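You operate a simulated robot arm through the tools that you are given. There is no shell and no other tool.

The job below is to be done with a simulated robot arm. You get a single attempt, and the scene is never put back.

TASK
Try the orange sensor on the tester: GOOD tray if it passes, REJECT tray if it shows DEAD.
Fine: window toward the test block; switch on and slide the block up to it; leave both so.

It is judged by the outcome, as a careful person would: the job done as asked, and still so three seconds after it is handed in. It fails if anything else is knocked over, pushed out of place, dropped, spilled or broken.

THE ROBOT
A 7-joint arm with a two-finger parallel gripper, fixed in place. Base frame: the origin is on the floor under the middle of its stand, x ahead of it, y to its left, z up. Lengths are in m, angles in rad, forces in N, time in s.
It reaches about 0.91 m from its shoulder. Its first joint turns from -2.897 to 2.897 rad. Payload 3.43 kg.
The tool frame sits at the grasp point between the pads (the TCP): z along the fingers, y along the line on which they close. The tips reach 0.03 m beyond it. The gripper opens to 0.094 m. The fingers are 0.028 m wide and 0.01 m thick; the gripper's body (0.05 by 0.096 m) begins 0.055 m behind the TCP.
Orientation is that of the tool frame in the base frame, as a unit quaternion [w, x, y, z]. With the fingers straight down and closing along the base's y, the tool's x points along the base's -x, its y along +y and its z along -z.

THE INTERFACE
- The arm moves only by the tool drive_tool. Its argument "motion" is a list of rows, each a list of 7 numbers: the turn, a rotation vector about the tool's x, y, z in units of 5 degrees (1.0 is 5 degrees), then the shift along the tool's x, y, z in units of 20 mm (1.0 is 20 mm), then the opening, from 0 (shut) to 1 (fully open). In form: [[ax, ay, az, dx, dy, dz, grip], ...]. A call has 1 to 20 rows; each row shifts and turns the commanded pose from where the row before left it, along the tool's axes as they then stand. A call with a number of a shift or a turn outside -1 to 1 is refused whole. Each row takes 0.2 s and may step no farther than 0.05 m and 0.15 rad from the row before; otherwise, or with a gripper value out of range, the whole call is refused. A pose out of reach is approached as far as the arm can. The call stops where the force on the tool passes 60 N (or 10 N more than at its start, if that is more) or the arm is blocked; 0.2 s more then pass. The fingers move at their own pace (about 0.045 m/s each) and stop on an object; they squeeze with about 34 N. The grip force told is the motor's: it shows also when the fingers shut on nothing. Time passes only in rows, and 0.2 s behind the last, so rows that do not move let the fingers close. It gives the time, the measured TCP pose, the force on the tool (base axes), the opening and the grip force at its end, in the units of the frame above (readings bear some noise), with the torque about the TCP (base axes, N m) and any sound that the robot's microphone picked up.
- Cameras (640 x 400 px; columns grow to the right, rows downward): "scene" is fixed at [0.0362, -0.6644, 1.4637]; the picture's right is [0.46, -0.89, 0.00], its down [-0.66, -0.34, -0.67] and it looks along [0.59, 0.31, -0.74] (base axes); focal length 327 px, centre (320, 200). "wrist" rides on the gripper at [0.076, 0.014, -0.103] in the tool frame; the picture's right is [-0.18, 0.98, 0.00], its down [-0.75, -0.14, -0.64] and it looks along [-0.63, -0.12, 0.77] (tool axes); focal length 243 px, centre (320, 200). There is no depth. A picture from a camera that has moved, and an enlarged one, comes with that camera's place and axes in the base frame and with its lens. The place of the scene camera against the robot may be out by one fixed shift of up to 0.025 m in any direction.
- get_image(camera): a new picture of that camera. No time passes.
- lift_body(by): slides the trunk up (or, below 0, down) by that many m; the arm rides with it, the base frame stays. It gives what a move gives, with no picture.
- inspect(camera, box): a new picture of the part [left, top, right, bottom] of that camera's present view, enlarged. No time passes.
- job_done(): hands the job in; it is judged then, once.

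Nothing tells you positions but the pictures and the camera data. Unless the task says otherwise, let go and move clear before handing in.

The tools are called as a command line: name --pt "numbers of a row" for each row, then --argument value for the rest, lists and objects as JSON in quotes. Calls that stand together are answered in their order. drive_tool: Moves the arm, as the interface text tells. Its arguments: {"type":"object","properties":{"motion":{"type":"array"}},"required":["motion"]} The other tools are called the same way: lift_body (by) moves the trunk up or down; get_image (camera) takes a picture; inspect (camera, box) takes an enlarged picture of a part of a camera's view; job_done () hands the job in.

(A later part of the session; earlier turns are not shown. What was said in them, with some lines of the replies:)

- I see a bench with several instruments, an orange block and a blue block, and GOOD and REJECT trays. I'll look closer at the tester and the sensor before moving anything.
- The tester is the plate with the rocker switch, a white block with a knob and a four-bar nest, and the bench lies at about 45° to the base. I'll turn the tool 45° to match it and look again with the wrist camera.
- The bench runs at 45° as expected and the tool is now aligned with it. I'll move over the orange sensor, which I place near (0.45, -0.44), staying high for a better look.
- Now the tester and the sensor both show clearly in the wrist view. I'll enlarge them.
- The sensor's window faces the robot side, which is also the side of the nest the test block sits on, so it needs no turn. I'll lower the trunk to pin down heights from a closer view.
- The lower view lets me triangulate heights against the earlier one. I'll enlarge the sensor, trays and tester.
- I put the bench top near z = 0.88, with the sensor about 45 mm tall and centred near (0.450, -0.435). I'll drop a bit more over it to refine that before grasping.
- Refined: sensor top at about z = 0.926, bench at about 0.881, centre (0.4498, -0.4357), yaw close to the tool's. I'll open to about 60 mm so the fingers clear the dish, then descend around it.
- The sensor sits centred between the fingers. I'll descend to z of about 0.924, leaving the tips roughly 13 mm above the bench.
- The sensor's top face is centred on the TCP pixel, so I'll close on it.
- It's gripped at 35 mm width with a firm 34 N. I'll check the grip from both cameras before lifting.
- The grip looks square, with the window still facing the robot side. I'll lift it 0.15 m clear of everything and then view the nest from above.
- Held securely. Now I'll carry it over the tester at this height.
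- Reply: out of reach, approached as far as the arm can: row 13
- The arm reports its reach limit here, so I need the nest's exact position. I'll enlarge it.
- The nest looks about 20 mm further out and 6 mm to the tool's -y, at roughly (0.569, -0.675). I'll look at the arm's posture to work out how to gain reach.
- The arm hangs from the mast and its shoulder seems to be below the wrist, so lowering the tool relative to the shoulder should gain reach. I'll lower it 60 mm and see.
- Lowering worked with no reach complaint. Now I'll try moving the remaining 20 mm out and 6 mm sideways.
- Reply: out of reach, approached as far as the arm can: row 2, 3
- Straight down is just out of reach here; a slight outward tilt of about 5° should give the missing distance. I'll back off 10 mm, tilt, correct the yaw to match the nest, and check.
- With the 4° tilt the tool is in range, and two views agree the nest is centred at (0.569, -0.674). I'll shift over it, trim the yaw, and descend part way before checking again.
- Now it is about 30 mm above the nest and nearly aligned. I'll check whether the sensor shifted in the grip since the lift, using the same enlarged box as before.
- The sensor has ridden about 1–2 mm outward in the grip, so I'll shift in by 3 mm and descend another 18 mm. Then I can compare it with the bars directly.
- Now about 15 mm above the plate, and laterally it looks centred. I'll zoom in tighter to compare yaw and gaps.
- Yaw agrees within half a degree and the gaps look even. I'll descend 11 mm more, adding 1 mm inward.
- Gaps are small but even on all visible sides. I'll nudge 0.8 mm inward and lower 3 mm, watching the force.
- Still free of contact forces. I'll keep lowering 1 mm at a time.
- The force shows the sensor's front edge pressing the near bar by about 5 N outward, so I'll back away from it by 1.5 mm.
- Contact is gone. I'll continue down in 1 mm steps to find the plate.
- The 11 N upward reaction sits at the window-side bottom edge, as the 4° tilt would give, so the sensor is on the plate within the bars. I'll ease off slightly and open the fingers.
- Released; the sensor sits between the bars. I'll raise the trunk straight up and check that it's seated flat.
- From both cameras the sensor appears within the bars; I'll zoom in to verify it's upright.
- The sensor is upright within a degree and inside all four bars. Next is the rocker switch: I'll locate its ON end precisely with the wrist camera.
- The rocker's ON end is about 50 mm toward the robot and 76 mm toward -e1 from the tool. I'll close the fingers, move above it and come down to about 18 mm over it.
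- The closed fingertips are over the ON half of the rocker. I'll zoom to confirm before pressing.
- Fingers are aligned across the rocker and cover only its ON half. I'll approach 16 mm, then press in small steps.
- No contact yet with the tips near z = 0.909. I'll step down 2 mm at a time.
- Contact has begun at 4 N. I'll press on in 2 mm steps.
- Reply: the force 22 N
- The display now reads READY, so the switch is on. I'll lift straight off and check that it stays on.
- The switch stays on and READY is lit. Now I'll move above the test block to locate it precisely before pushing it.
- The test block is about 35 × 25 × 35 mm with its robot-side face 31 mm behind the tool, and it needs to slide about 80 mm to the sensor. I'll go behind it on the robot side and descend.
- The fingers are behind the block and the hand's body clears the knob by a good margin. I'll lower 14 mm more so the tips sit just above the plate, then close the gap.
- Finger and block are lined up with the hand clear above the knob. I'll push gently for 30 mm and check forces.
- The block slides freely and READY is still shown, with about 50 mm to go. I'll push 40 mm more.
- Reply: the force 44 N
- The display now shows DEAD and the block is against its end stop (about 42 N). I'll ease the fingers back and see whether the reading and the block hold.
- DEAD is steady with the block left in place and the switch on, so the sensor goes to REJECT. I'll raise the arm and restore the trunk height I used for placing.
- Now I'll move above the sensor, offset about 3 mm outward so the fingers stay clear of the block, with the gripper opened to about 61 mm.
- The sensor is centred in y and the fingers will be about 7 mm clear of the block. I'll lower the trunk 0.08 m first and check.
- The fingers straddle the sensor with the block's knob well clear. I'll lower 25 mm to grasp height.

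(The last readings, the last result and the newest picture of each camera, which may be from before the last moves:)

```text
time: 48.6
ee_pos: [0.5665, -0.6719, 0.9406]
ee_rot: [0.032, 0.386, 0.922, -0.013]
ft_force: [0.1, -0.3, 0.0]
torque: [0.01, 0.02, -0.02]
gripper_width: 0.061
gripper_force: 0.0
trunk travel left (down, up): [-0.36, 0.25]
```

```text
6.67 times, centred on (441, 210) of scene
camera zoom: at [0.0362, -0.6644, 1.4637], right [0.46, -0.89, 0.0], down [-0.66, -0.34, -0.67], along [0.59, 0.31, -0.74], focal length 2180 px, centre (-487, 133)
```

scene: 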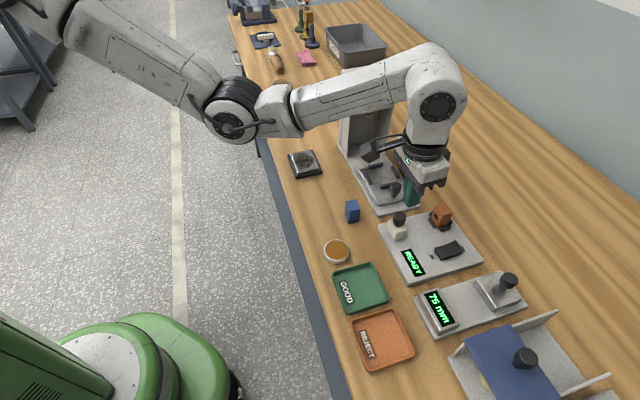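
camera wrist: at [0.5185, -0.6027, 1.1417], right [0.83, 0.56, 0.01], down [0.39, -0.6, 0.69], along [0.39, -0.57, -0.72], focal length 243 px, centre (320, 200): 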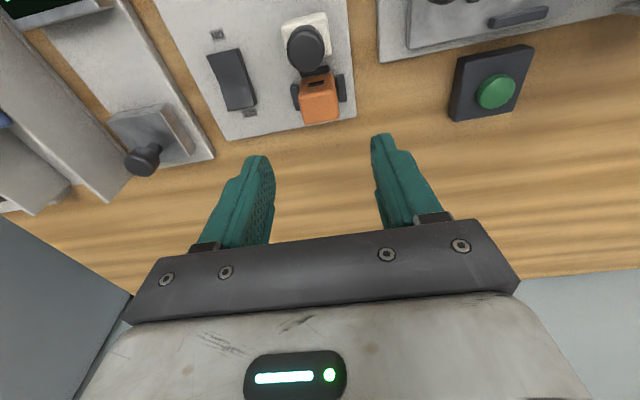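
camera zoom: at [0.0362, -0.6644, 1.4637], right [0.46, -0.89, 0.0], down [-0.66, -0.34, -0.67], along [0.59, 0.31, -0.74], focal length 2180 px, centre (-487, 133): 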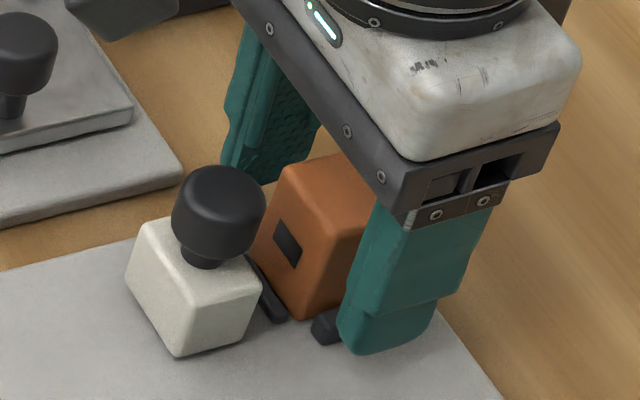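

drive_tool --pt "0 0 0 0 0 0 0.4" --pt "0 0 0 0 0 0 0.2" --pt "0 0 0 0 0 0 0" --pt "0 0 0 0 0 0 0" --pt "0 0 0 0 0 0 0"

inspect --camera "scene" --box '[405, 180, 477, 240]'

```text
time: 49.8
ee_pos: [0.5671, -0.673, 0.9398]
ee_rot: [0.033, 0.386, 0.922, -0.014]
ft_force: [-0.4, 0.5, 0.9]
torque: [0.04, -0.04, 0.03]
gripper_width: 0.0356
gripper_force: 33.6
trunk travel left (down, up): [-0.36, 0.25]
```

```text
6.67 times, centred on (441, 210) of scene
camera zoom: at [0.0362, -0.6644, 1.4637], right [0.46, -0.89, 0.0], down [-0.66, -0.34, -0.67], along [0.59, 0.31, -0.74], focal length 2180 px, centre (-487, 133)
```

zoom: 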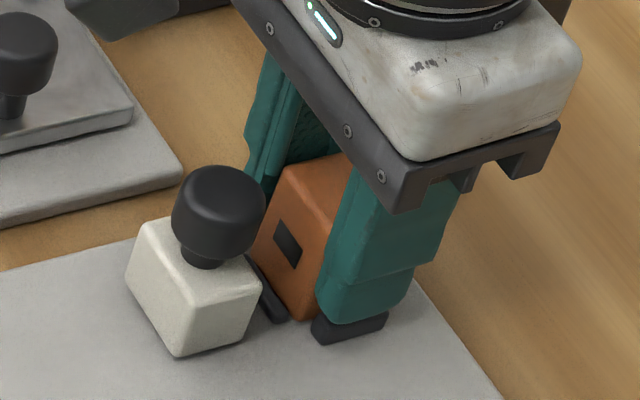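

The sensor is gripped at 35.6 mm again and the block hasn't moved. I'll lift straight up with the trunk.

lift_body --by 0.15

get_image --camera "wrist"

inspect --camera "scene" --box '[370, 140, 510, 290]'

```text
time: 51.6
ee_pos: [0.5657, -0.6735, 1.0894]
ee_rot: [0.032, 0.387, 0.922, -0.014]
ft_force: [1.1, -0.2, -0.6]
torque: [0.01, -0.01, 0.0]
gripper_width: 0.0352
gripper_force: 33.5
trunk travel left (down, up): [-0.51, 0.1]
```

```text
taken
camera wrist: at [0.5185, -0.6027, 1.1864], right [0.83, 0.56, 0.01], down [0.39, -0.6, 0.69], along [0.4, -0.57, -0.72], focal length 243 px, centre (320, 200)
```

wrist: 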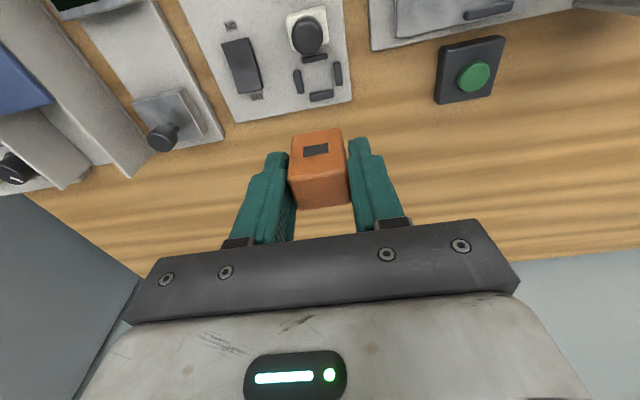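

```text
2.67 times, centred on (440, 215) of scene
camera zoom: at [0.0362, -0.6644, 1.4637], right [0.46, -0.89, 0.0], down [-0.66, -0.34, -0.67], along [0.59, 0.31, -0.74], focal length 872 px, centre (0, 160)
```

zoom: 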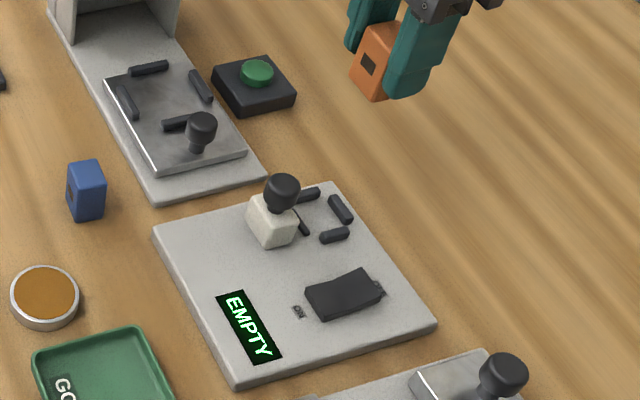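

The tester now reads EMPTY with the block and switch left as they should be. The REJECT tray is centred near (0.276, -0.643), so I'll carry the sensor there at this height.

drive_tool --pt "0 0 0 0.93 -0.778 -0.065 0" --pt "0 0 0 0.93 -0.778 -0.065 0" --pt "0 0 0 0.93 -0.778 -0.065 0" --pt "0 0 0 0.93 -0.778 -0.065 0" --pt "0 0 0 0.93 -0.778 -0.065 0" --pt "0 0 0 0.93 -0.778 -0.065 0"

get_image --camera "scene"

```text
time: 53.0
ee_pos: [0.422, -0.6601, 1.0913]
ee_rot: [0.034, 0.386, 0.922, -0.015]
ft_force: [-0.2, -0.7, -0.9]
torque: [-0.03, 0.0, 0.0]
gripper_width: 0.0355
gripper_force: 33.5
trunk travel left (down, up): [-0.51, 0.1]
```

```text
taken
```

scene: 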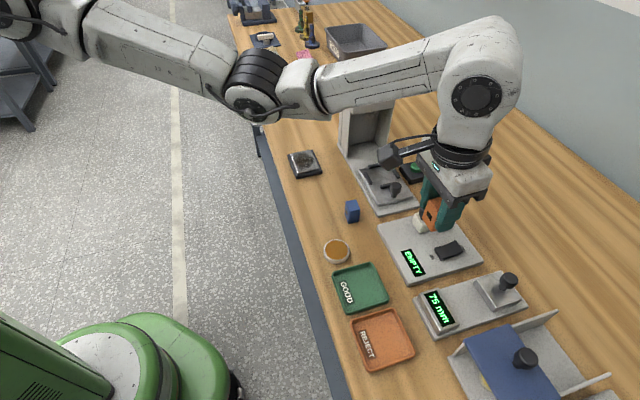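

drive_tool --pt "0 0 0 0.93 -0.778 -0.065 0" --pt "0 0 0 0.93 -0.778 -0.065 0" --pt "0 0 0 0.93 -0.778 -0.065 0" --pt "0 0 0 0.93 -0.778 -0.065 0" --pt "0 0 0 0.93 -0.778 -0.065 0" --pt "0 0 0 0.93 -0.778 -0.065 0" --pt "0 0 0 0 0 0 0"

get_image --camera "scene"

get_image --camera "wrist"

```text
time: 54.6
ee_pos: [0.2767, -0.6444, 1.0895]
ee_rot: [0.032, 0.386, 0.922, -0.013]
ft_force: [-0.5, -0.1, 0.3]
torque: [0.01, -0.07, 0.03]
gripper_width: 0.0355
gripper_force: 34.0
trunk travel left (down, up): [-0.51, 0.1]
```

```text
taken
```

scene: 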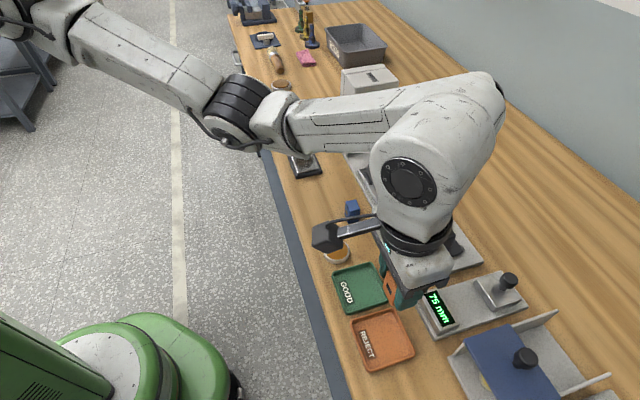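

```text
taken
camera wrist: at [0.2287, -0.5747, 1.1866], right [0.83, 0.56, 0.01], down [0.39, -0.6, 0.69], along [0.4, -0.57, -0.72], focal length 243 px, centre (320, 200)
```

wrist: 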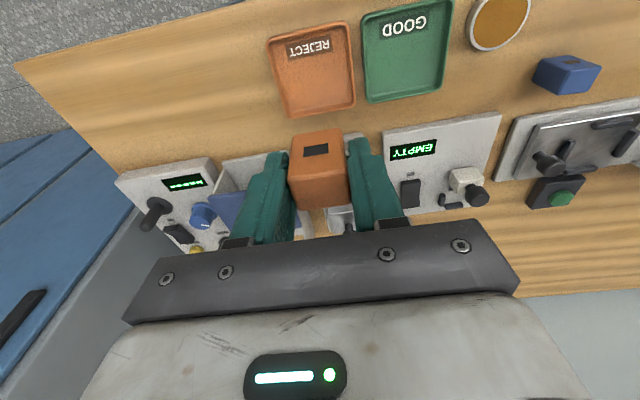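

The sensor is nearly over the REJECT tray, with small offsets left. I'll zoom on the tray to finalise them.

inspect --camera "wrist" --box '[250, 10, 370, 130]'

```text
3.33 times, centred on (310, 70) of wrist
camera zoom: at [0.2287, -0.5747, 1.1866], right [0.83, 0.56, 0.01], down [0.39, -0.6, 0.69], along [0.4, -0.57, -0.72], focal length 809 px, centre (353, 633)
```

zoom: 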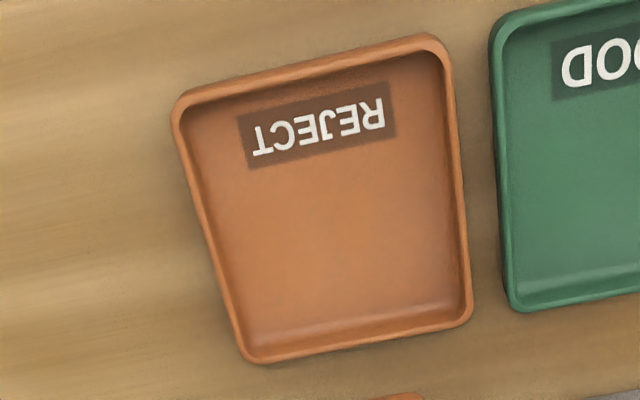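

The tray is about 84 mm square; the sensor's base will land near its centre with a 6.5 mm outward and 5 mm sideways trim. I'll apply that and descend to about 20 mm above the tray floor.

drive_tool --pt "0 0 0 -0.32 -0.25 0 0" --pt "0 0 0 0.066 0 0.95 0" --pt "0 0 0 0.066 0 0.95 0" --pt "0 0 0 0.066 0 0.95 0" --pt "0 0 0 0.066 0 0.95 0" --pt "0 0 0 0.066 0 0.95 0" --pt "0 0 0 0.066 0 0.95 0" --pt "0 0 0 0.066 0 0.95 0" --pt "0 0 0 0 0 0 0"

get_image --camera "wrist"

get_image --camera "scene"

```text
time: 56.6
ee_pos: [0.2787, -0.6537, 0.9577]
ee_rot: [0.031, 0.386, 0.922, -0.014]
ft_force: [0.5, 0.2, -0.1]
torque: [-0.01, 0.01, -0.02]
gripper_width: 0.0355
gripper_force: 34.0
trunk travel left (down, up): [-0.51, 0.1]
```

```text
taken
camera wrist: at [0.2302, -0.5841, 1.0539], right [0.83, 0.56, 0.01], down [0.39, -0.6, 0.69], along [0.4, -0.57, -0.72], focal length 243 px, centre (320, 200)
```

wrist: 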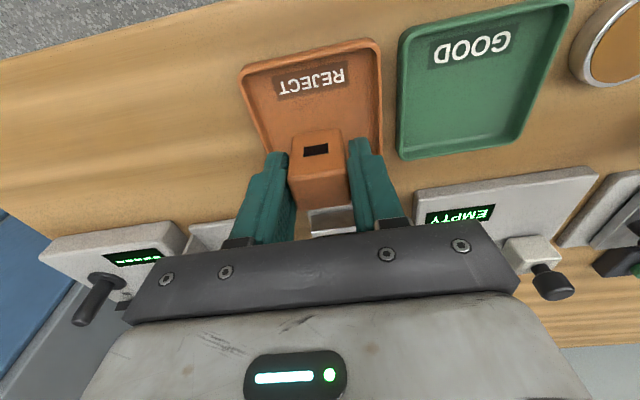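

```text
taken
```

scene: 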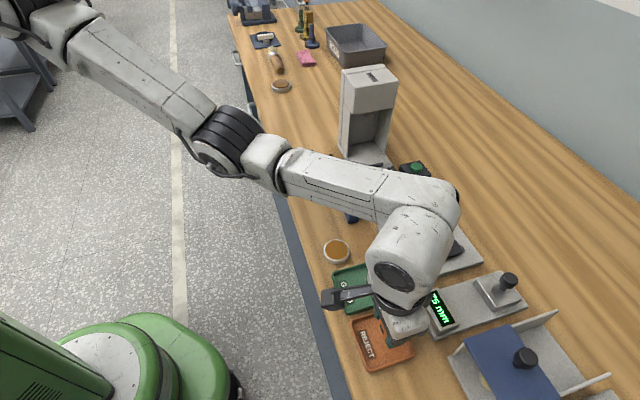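

I'll zoom in to confirm the sensor is inside the tray outline and the hand is clear of the height gauge.

inspect --camera "wrist" --box '[220, 20, 420, 240]'

inspect --camera "scene" --box '[320, 230, 500, 380]'

```text
1.82 times, centred on (320, 130) of wrist
camera zoom: at [0.2302, -0.5841, 1.0539], right [0.83, 0.56, 0.01], down [0.39, -0.6, 0.69], along [0.4, -0.57, -0.72], focal length 441 px, centre (320, 327)
```

zoom: 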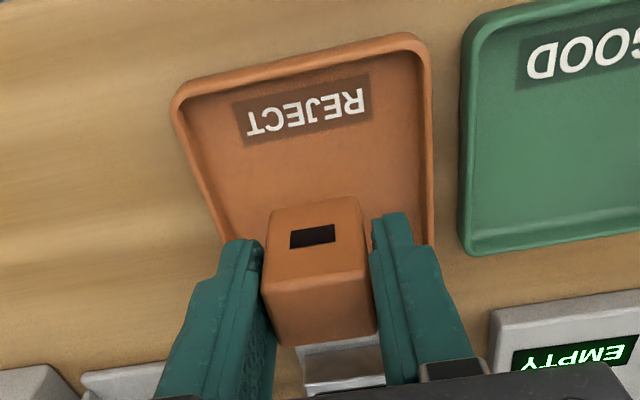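

```text
2.67 times, centred on (410, 305) of scene
camera zoom: at [0.0362, -0.6644, 1.4637], right [0.46, -0.89, 0.0], down [-0.66, -0.34, -0.67], along [0.59, 0.31, -0.74], focal length 872 px, centre (80, -80)
```

zoom: 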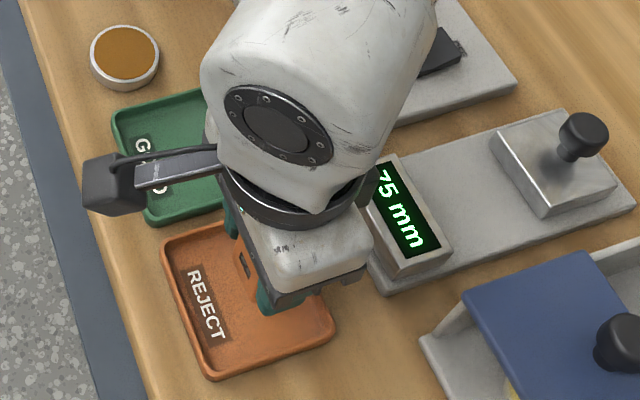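

The sensor is centred over the tray with clear space all round. I'll lower 22 mm, then feel for the tray floor.

drive_tool --pt "0 0 0 0.026 0 0.37 0" --pt "0 0 0 0.026 0 0.37 0" --pt "0 0 0 0.025 0 0.36 0" --pt "0 0 0 0 0 0 0"

```text
time: 57.6
ee_pos: [0.2765, -0.6529, 0.9332]
ee_rot: [0.033, 0.387, 0.922, -0.013]
ft_force: [-1.5, -0.1, -0.1]
torque: [-0.03, 0.02, 0.03]
gripper_width: 0.0355
gripper_force: 34.0
trunk travel left (down, up): [-0.51, 0.1]
```

drive_tool --pt "0 0 0 0.007 0 0.1 0" --pt "0 0 0 0.007 0 0.1 0" --pt "0 0 0 0 0 0 0"

inspect --camera "wrist" --box '[220, 20, 420, 240]'

```text
time: 58.4
ee_pos: [0.2771, -0.6526, 0.9311]
ee_rot: [0.032, 0.387, 0.921, -0.014]
ft_force: [-0.2, 0.9, 0.4]
torque: [0.01, 0.01, -0.04]
gripper_width: 0.0352
gripper_force: 34.3
trunk travel left (down, up): [-0.51, 0.1]
```

```text
1.82 times, centred on (320, 130) of wrist
camera zoom: at [0.2292, -0.5829, 1.0275], right [0.83, 0.56, 0.01], down [0.39, -0.6, 0.69], along [0.4, -0.57, -0.72], focal length 441 px, centre (320, 327)
```

zoom: 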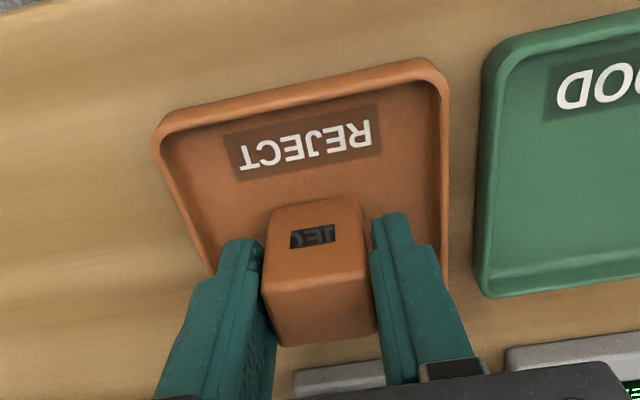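

No contact yet. I'll continue in small steps.

drive_tool --pt "0 0 0 0.005 0 0.08 0" --pt "0 0 0 0 0 0 0"

```text
time: 59.0
ee_pos: [0.2777, -0.6528, 0.9288]
ee_rot: [0.032, 0.387, 0.922, -0.013]
ft_force: [-0.2, 0.3, -0.8]
torque: [-0.01, -0.04, -0.01]
gripper_width: 0.0355
gripper_force: 34.2
trunk travel left (down, up): [-0.51, 0.1]
```

drive_tool --pt "0 0 0 0.005 0 0.08 0" --pt "0 0 0 0 0 0 0"

```text
time: 59.6
ee_pos: [0.2776, -0.6532, 0.9278]
ee_rot: [0.032, 0.387, 0.921, -0.014]
ft_force: [1.2, 1.7, 6.3]
torque: [0.1, -0.04, -0.02]
gripper_width: 0.0353
gripper_force: 33.8
trunk travel left (down, up): [-0.51, 0.1]
```

Contact at 6 N: the sensor is on the tray floor. I'll open the fingers to 49 mm, staying inside the tray walls.

drive_tool --pt "0 0 0 0 0 0 0.45" --pt "0 0 0 0 0 0 0.52" --pt "0 0 0 0 0 0 0.52" --pt "0 0 0 0 0 0 0.52"

inspect --camera "wrist" --box '[220, 20, 420, 240]'

```text
time: 60.6
ee_pos: [0.2773, -0.6531, 0.9272]
ee_rot: [0.032, 0.386, 0.922, -0.013]
ft_force: [-0.3, 0.2, -0.6]
torque: [0.01, 0.02, 0.01]
gripper_width: 0.0489
gripper_force: 0.1
trunk travel left (down, up): [-0.51, 0.1]
```

```text
1.82 times, centred on (320, 130) of wrist
camera zoom: at [0.2298, -0.5831, 1.0238], right [0.83, 0.56, 0.01], down [0.39, -0.6, 0.69], along [0.4, -0.57, -0.72], focal length 441 px, centre (320, 327)
```

zoom: 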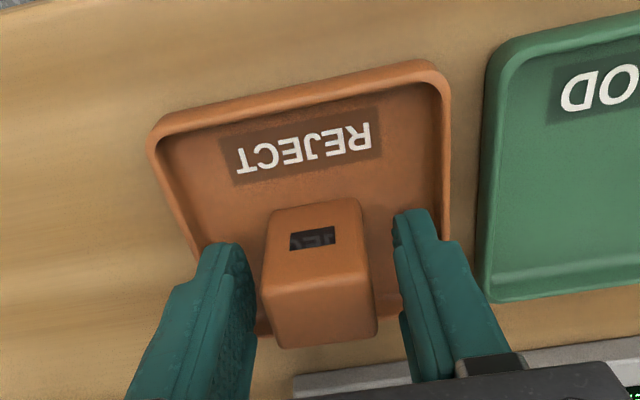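

Released cleanly with the sensor standing in the tray. I'll raise straight up and verify the scene.

lift_body --by 0.095

drive_tool --pt "0 0 0 -0.066 0 -0.95 0.52" --pt "0 0 0 -0.066 0 -0.95 0.52" --pt "0 0 0 -0.066 0 -0.95 0.52" --pt "0 0 0 -0.066 0 -0.95 0.52" --pt "0 0 0 0.9 0 0 0.52" --pt "0 0 0 0.9 0 0 0.52" --pt "0 0 0 0.9 0 0 0.52" --pt "0 0 0 0.9 0 0 0.52" --pt "0 0 0 0.9 0 0 0.52" --pt "0 0 0 0.9 0 0 0.52" --pt "0 0 0 0 0 0 0.52"

get_image --camera "scene"

get_image --camera "wrist"

```text
time: 61.9
ee_pos: [0.2771, -0.6532, 1.0216]
ee_rot: [0.032, 0.386, 0.922, -0.014]
ft_force: [0.1, 0.7, 0.6]
torque: [0.02, 0.0, 0.03]
gripper_width: 0.0488
gripper_force: 0.1
trunk travel left (down, up): [-0.605, 0.005]
```

```text
time: 64.2
ee_pos: [0.2035, -0.5761, 1.0918]
ee_rot: [0.033, 0.387, 0.921, -0.014]
ft_force: [-0.6, 0.3, -0.6]
torque: [-0.01, -0.01, -0.02]
gripper_width: 0.0488
gripper_force: 0.1
trunk travel left (down, up): [-0.605, 0.005]
```

```text
taken
```

scene: 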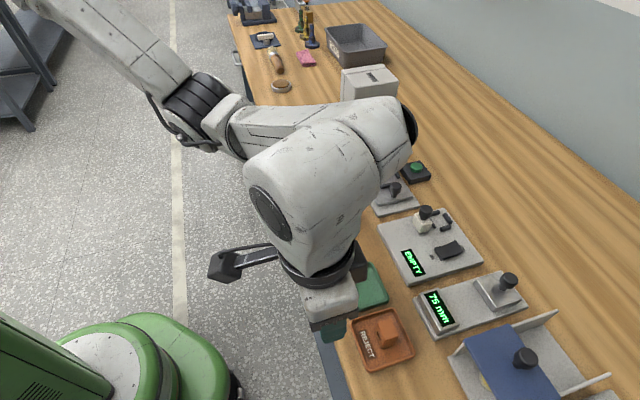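

```text
taken
camera wrist: at [0.1549, -0.5061, 1.187], right [0.83, 0.56, 0.01], down [0.39, -0.6, 0.69], along [0.4, -0.57, -0.72], focal length 243 px, centre (320, 200)
```

wrist: 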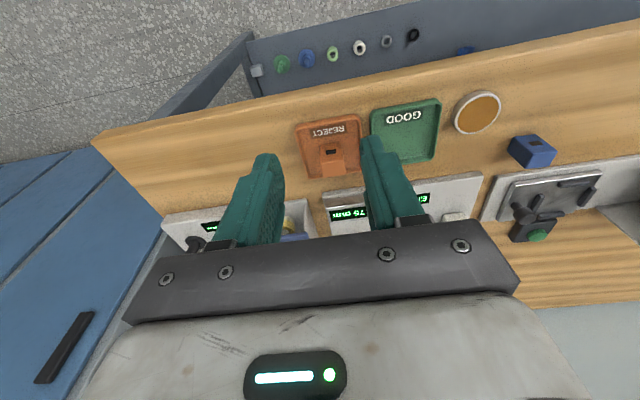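

The sensor stands in the REJECT tray and the arm is clear. I'll take a last close look at the tester and trays.

inspect --camera "scene" --box '[340, 190, 490, 380]'

inspect --camera "scene" --box '[375, 195, 485, 285]'

inspect --camera "wrist" --box '[280, 80, 580, 190]'

```text
2.11 times, centred on (415, 285) of scene
camera zoom: at [0.0362, -0.6644, 1.4637], right [0.46, -0.89, 0.0], down [-0.66, -0.34, -0.67], along [0.59, 0.31, -0.74], focal length 688 px, centre (120, 21)
```

zoom: 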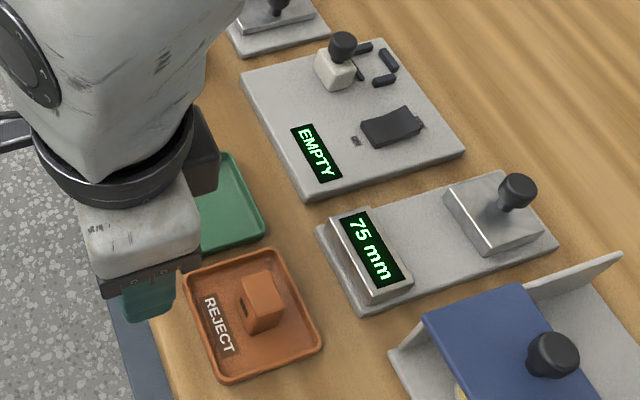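

```text
4.44 times, centred on (430, 240) of scene
camera zoom: at [0.0362, -0.6644, 1.4637], right [0.46, -0.89, 0.0], down [-0.66, -0.34, -0.67], along [0.59, 0.31, -0.74], focal length 1454 px, centre (-169, 22)
```

zoom: 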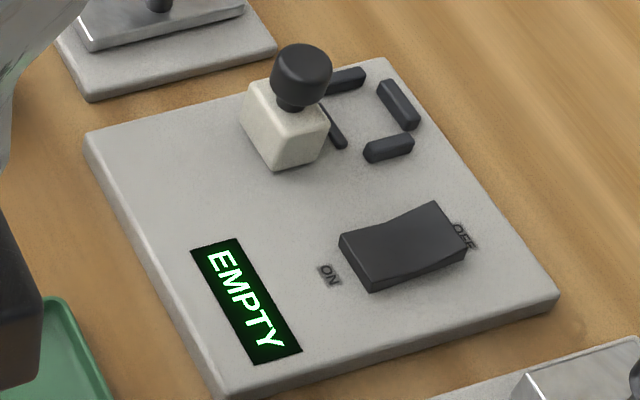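

```text
2.13 times, centred on (430, 135) of wrist
camera zoom: at [0.1549, -0.5061, 1.187], right [0.83, 0.56, 0.01], down [0.39, -0.6, 0.69], along [0.4, -0.57, -0.72], focal length 518 px, centre (85, 339)
```

zoom: 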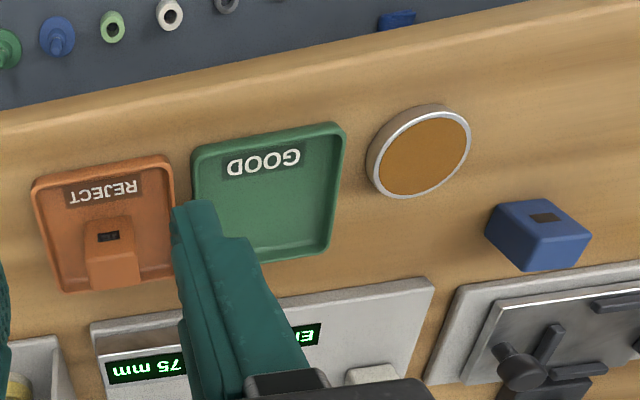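

Everything is in place: the sensor that read DEAD stands upright in the REJECT tray, the switch is on and the block is left slid up. The arm is clear and nothing else has moved, so I'm handing the job in.

job_done

```text
The job is handed in.
```

The orange sensor failed: the tester showed DEAD, so it is now standing in the REJECT tray.

I tested it with its window toward the test block, the switch on and the block pushed to its stop. The DEAD reading held after I took the fingers off the block.

I left the switch on and the block slid up, as asked. The tester now reads EMPTY. The arm is clear, and nothing else looked moved in the last pictures.
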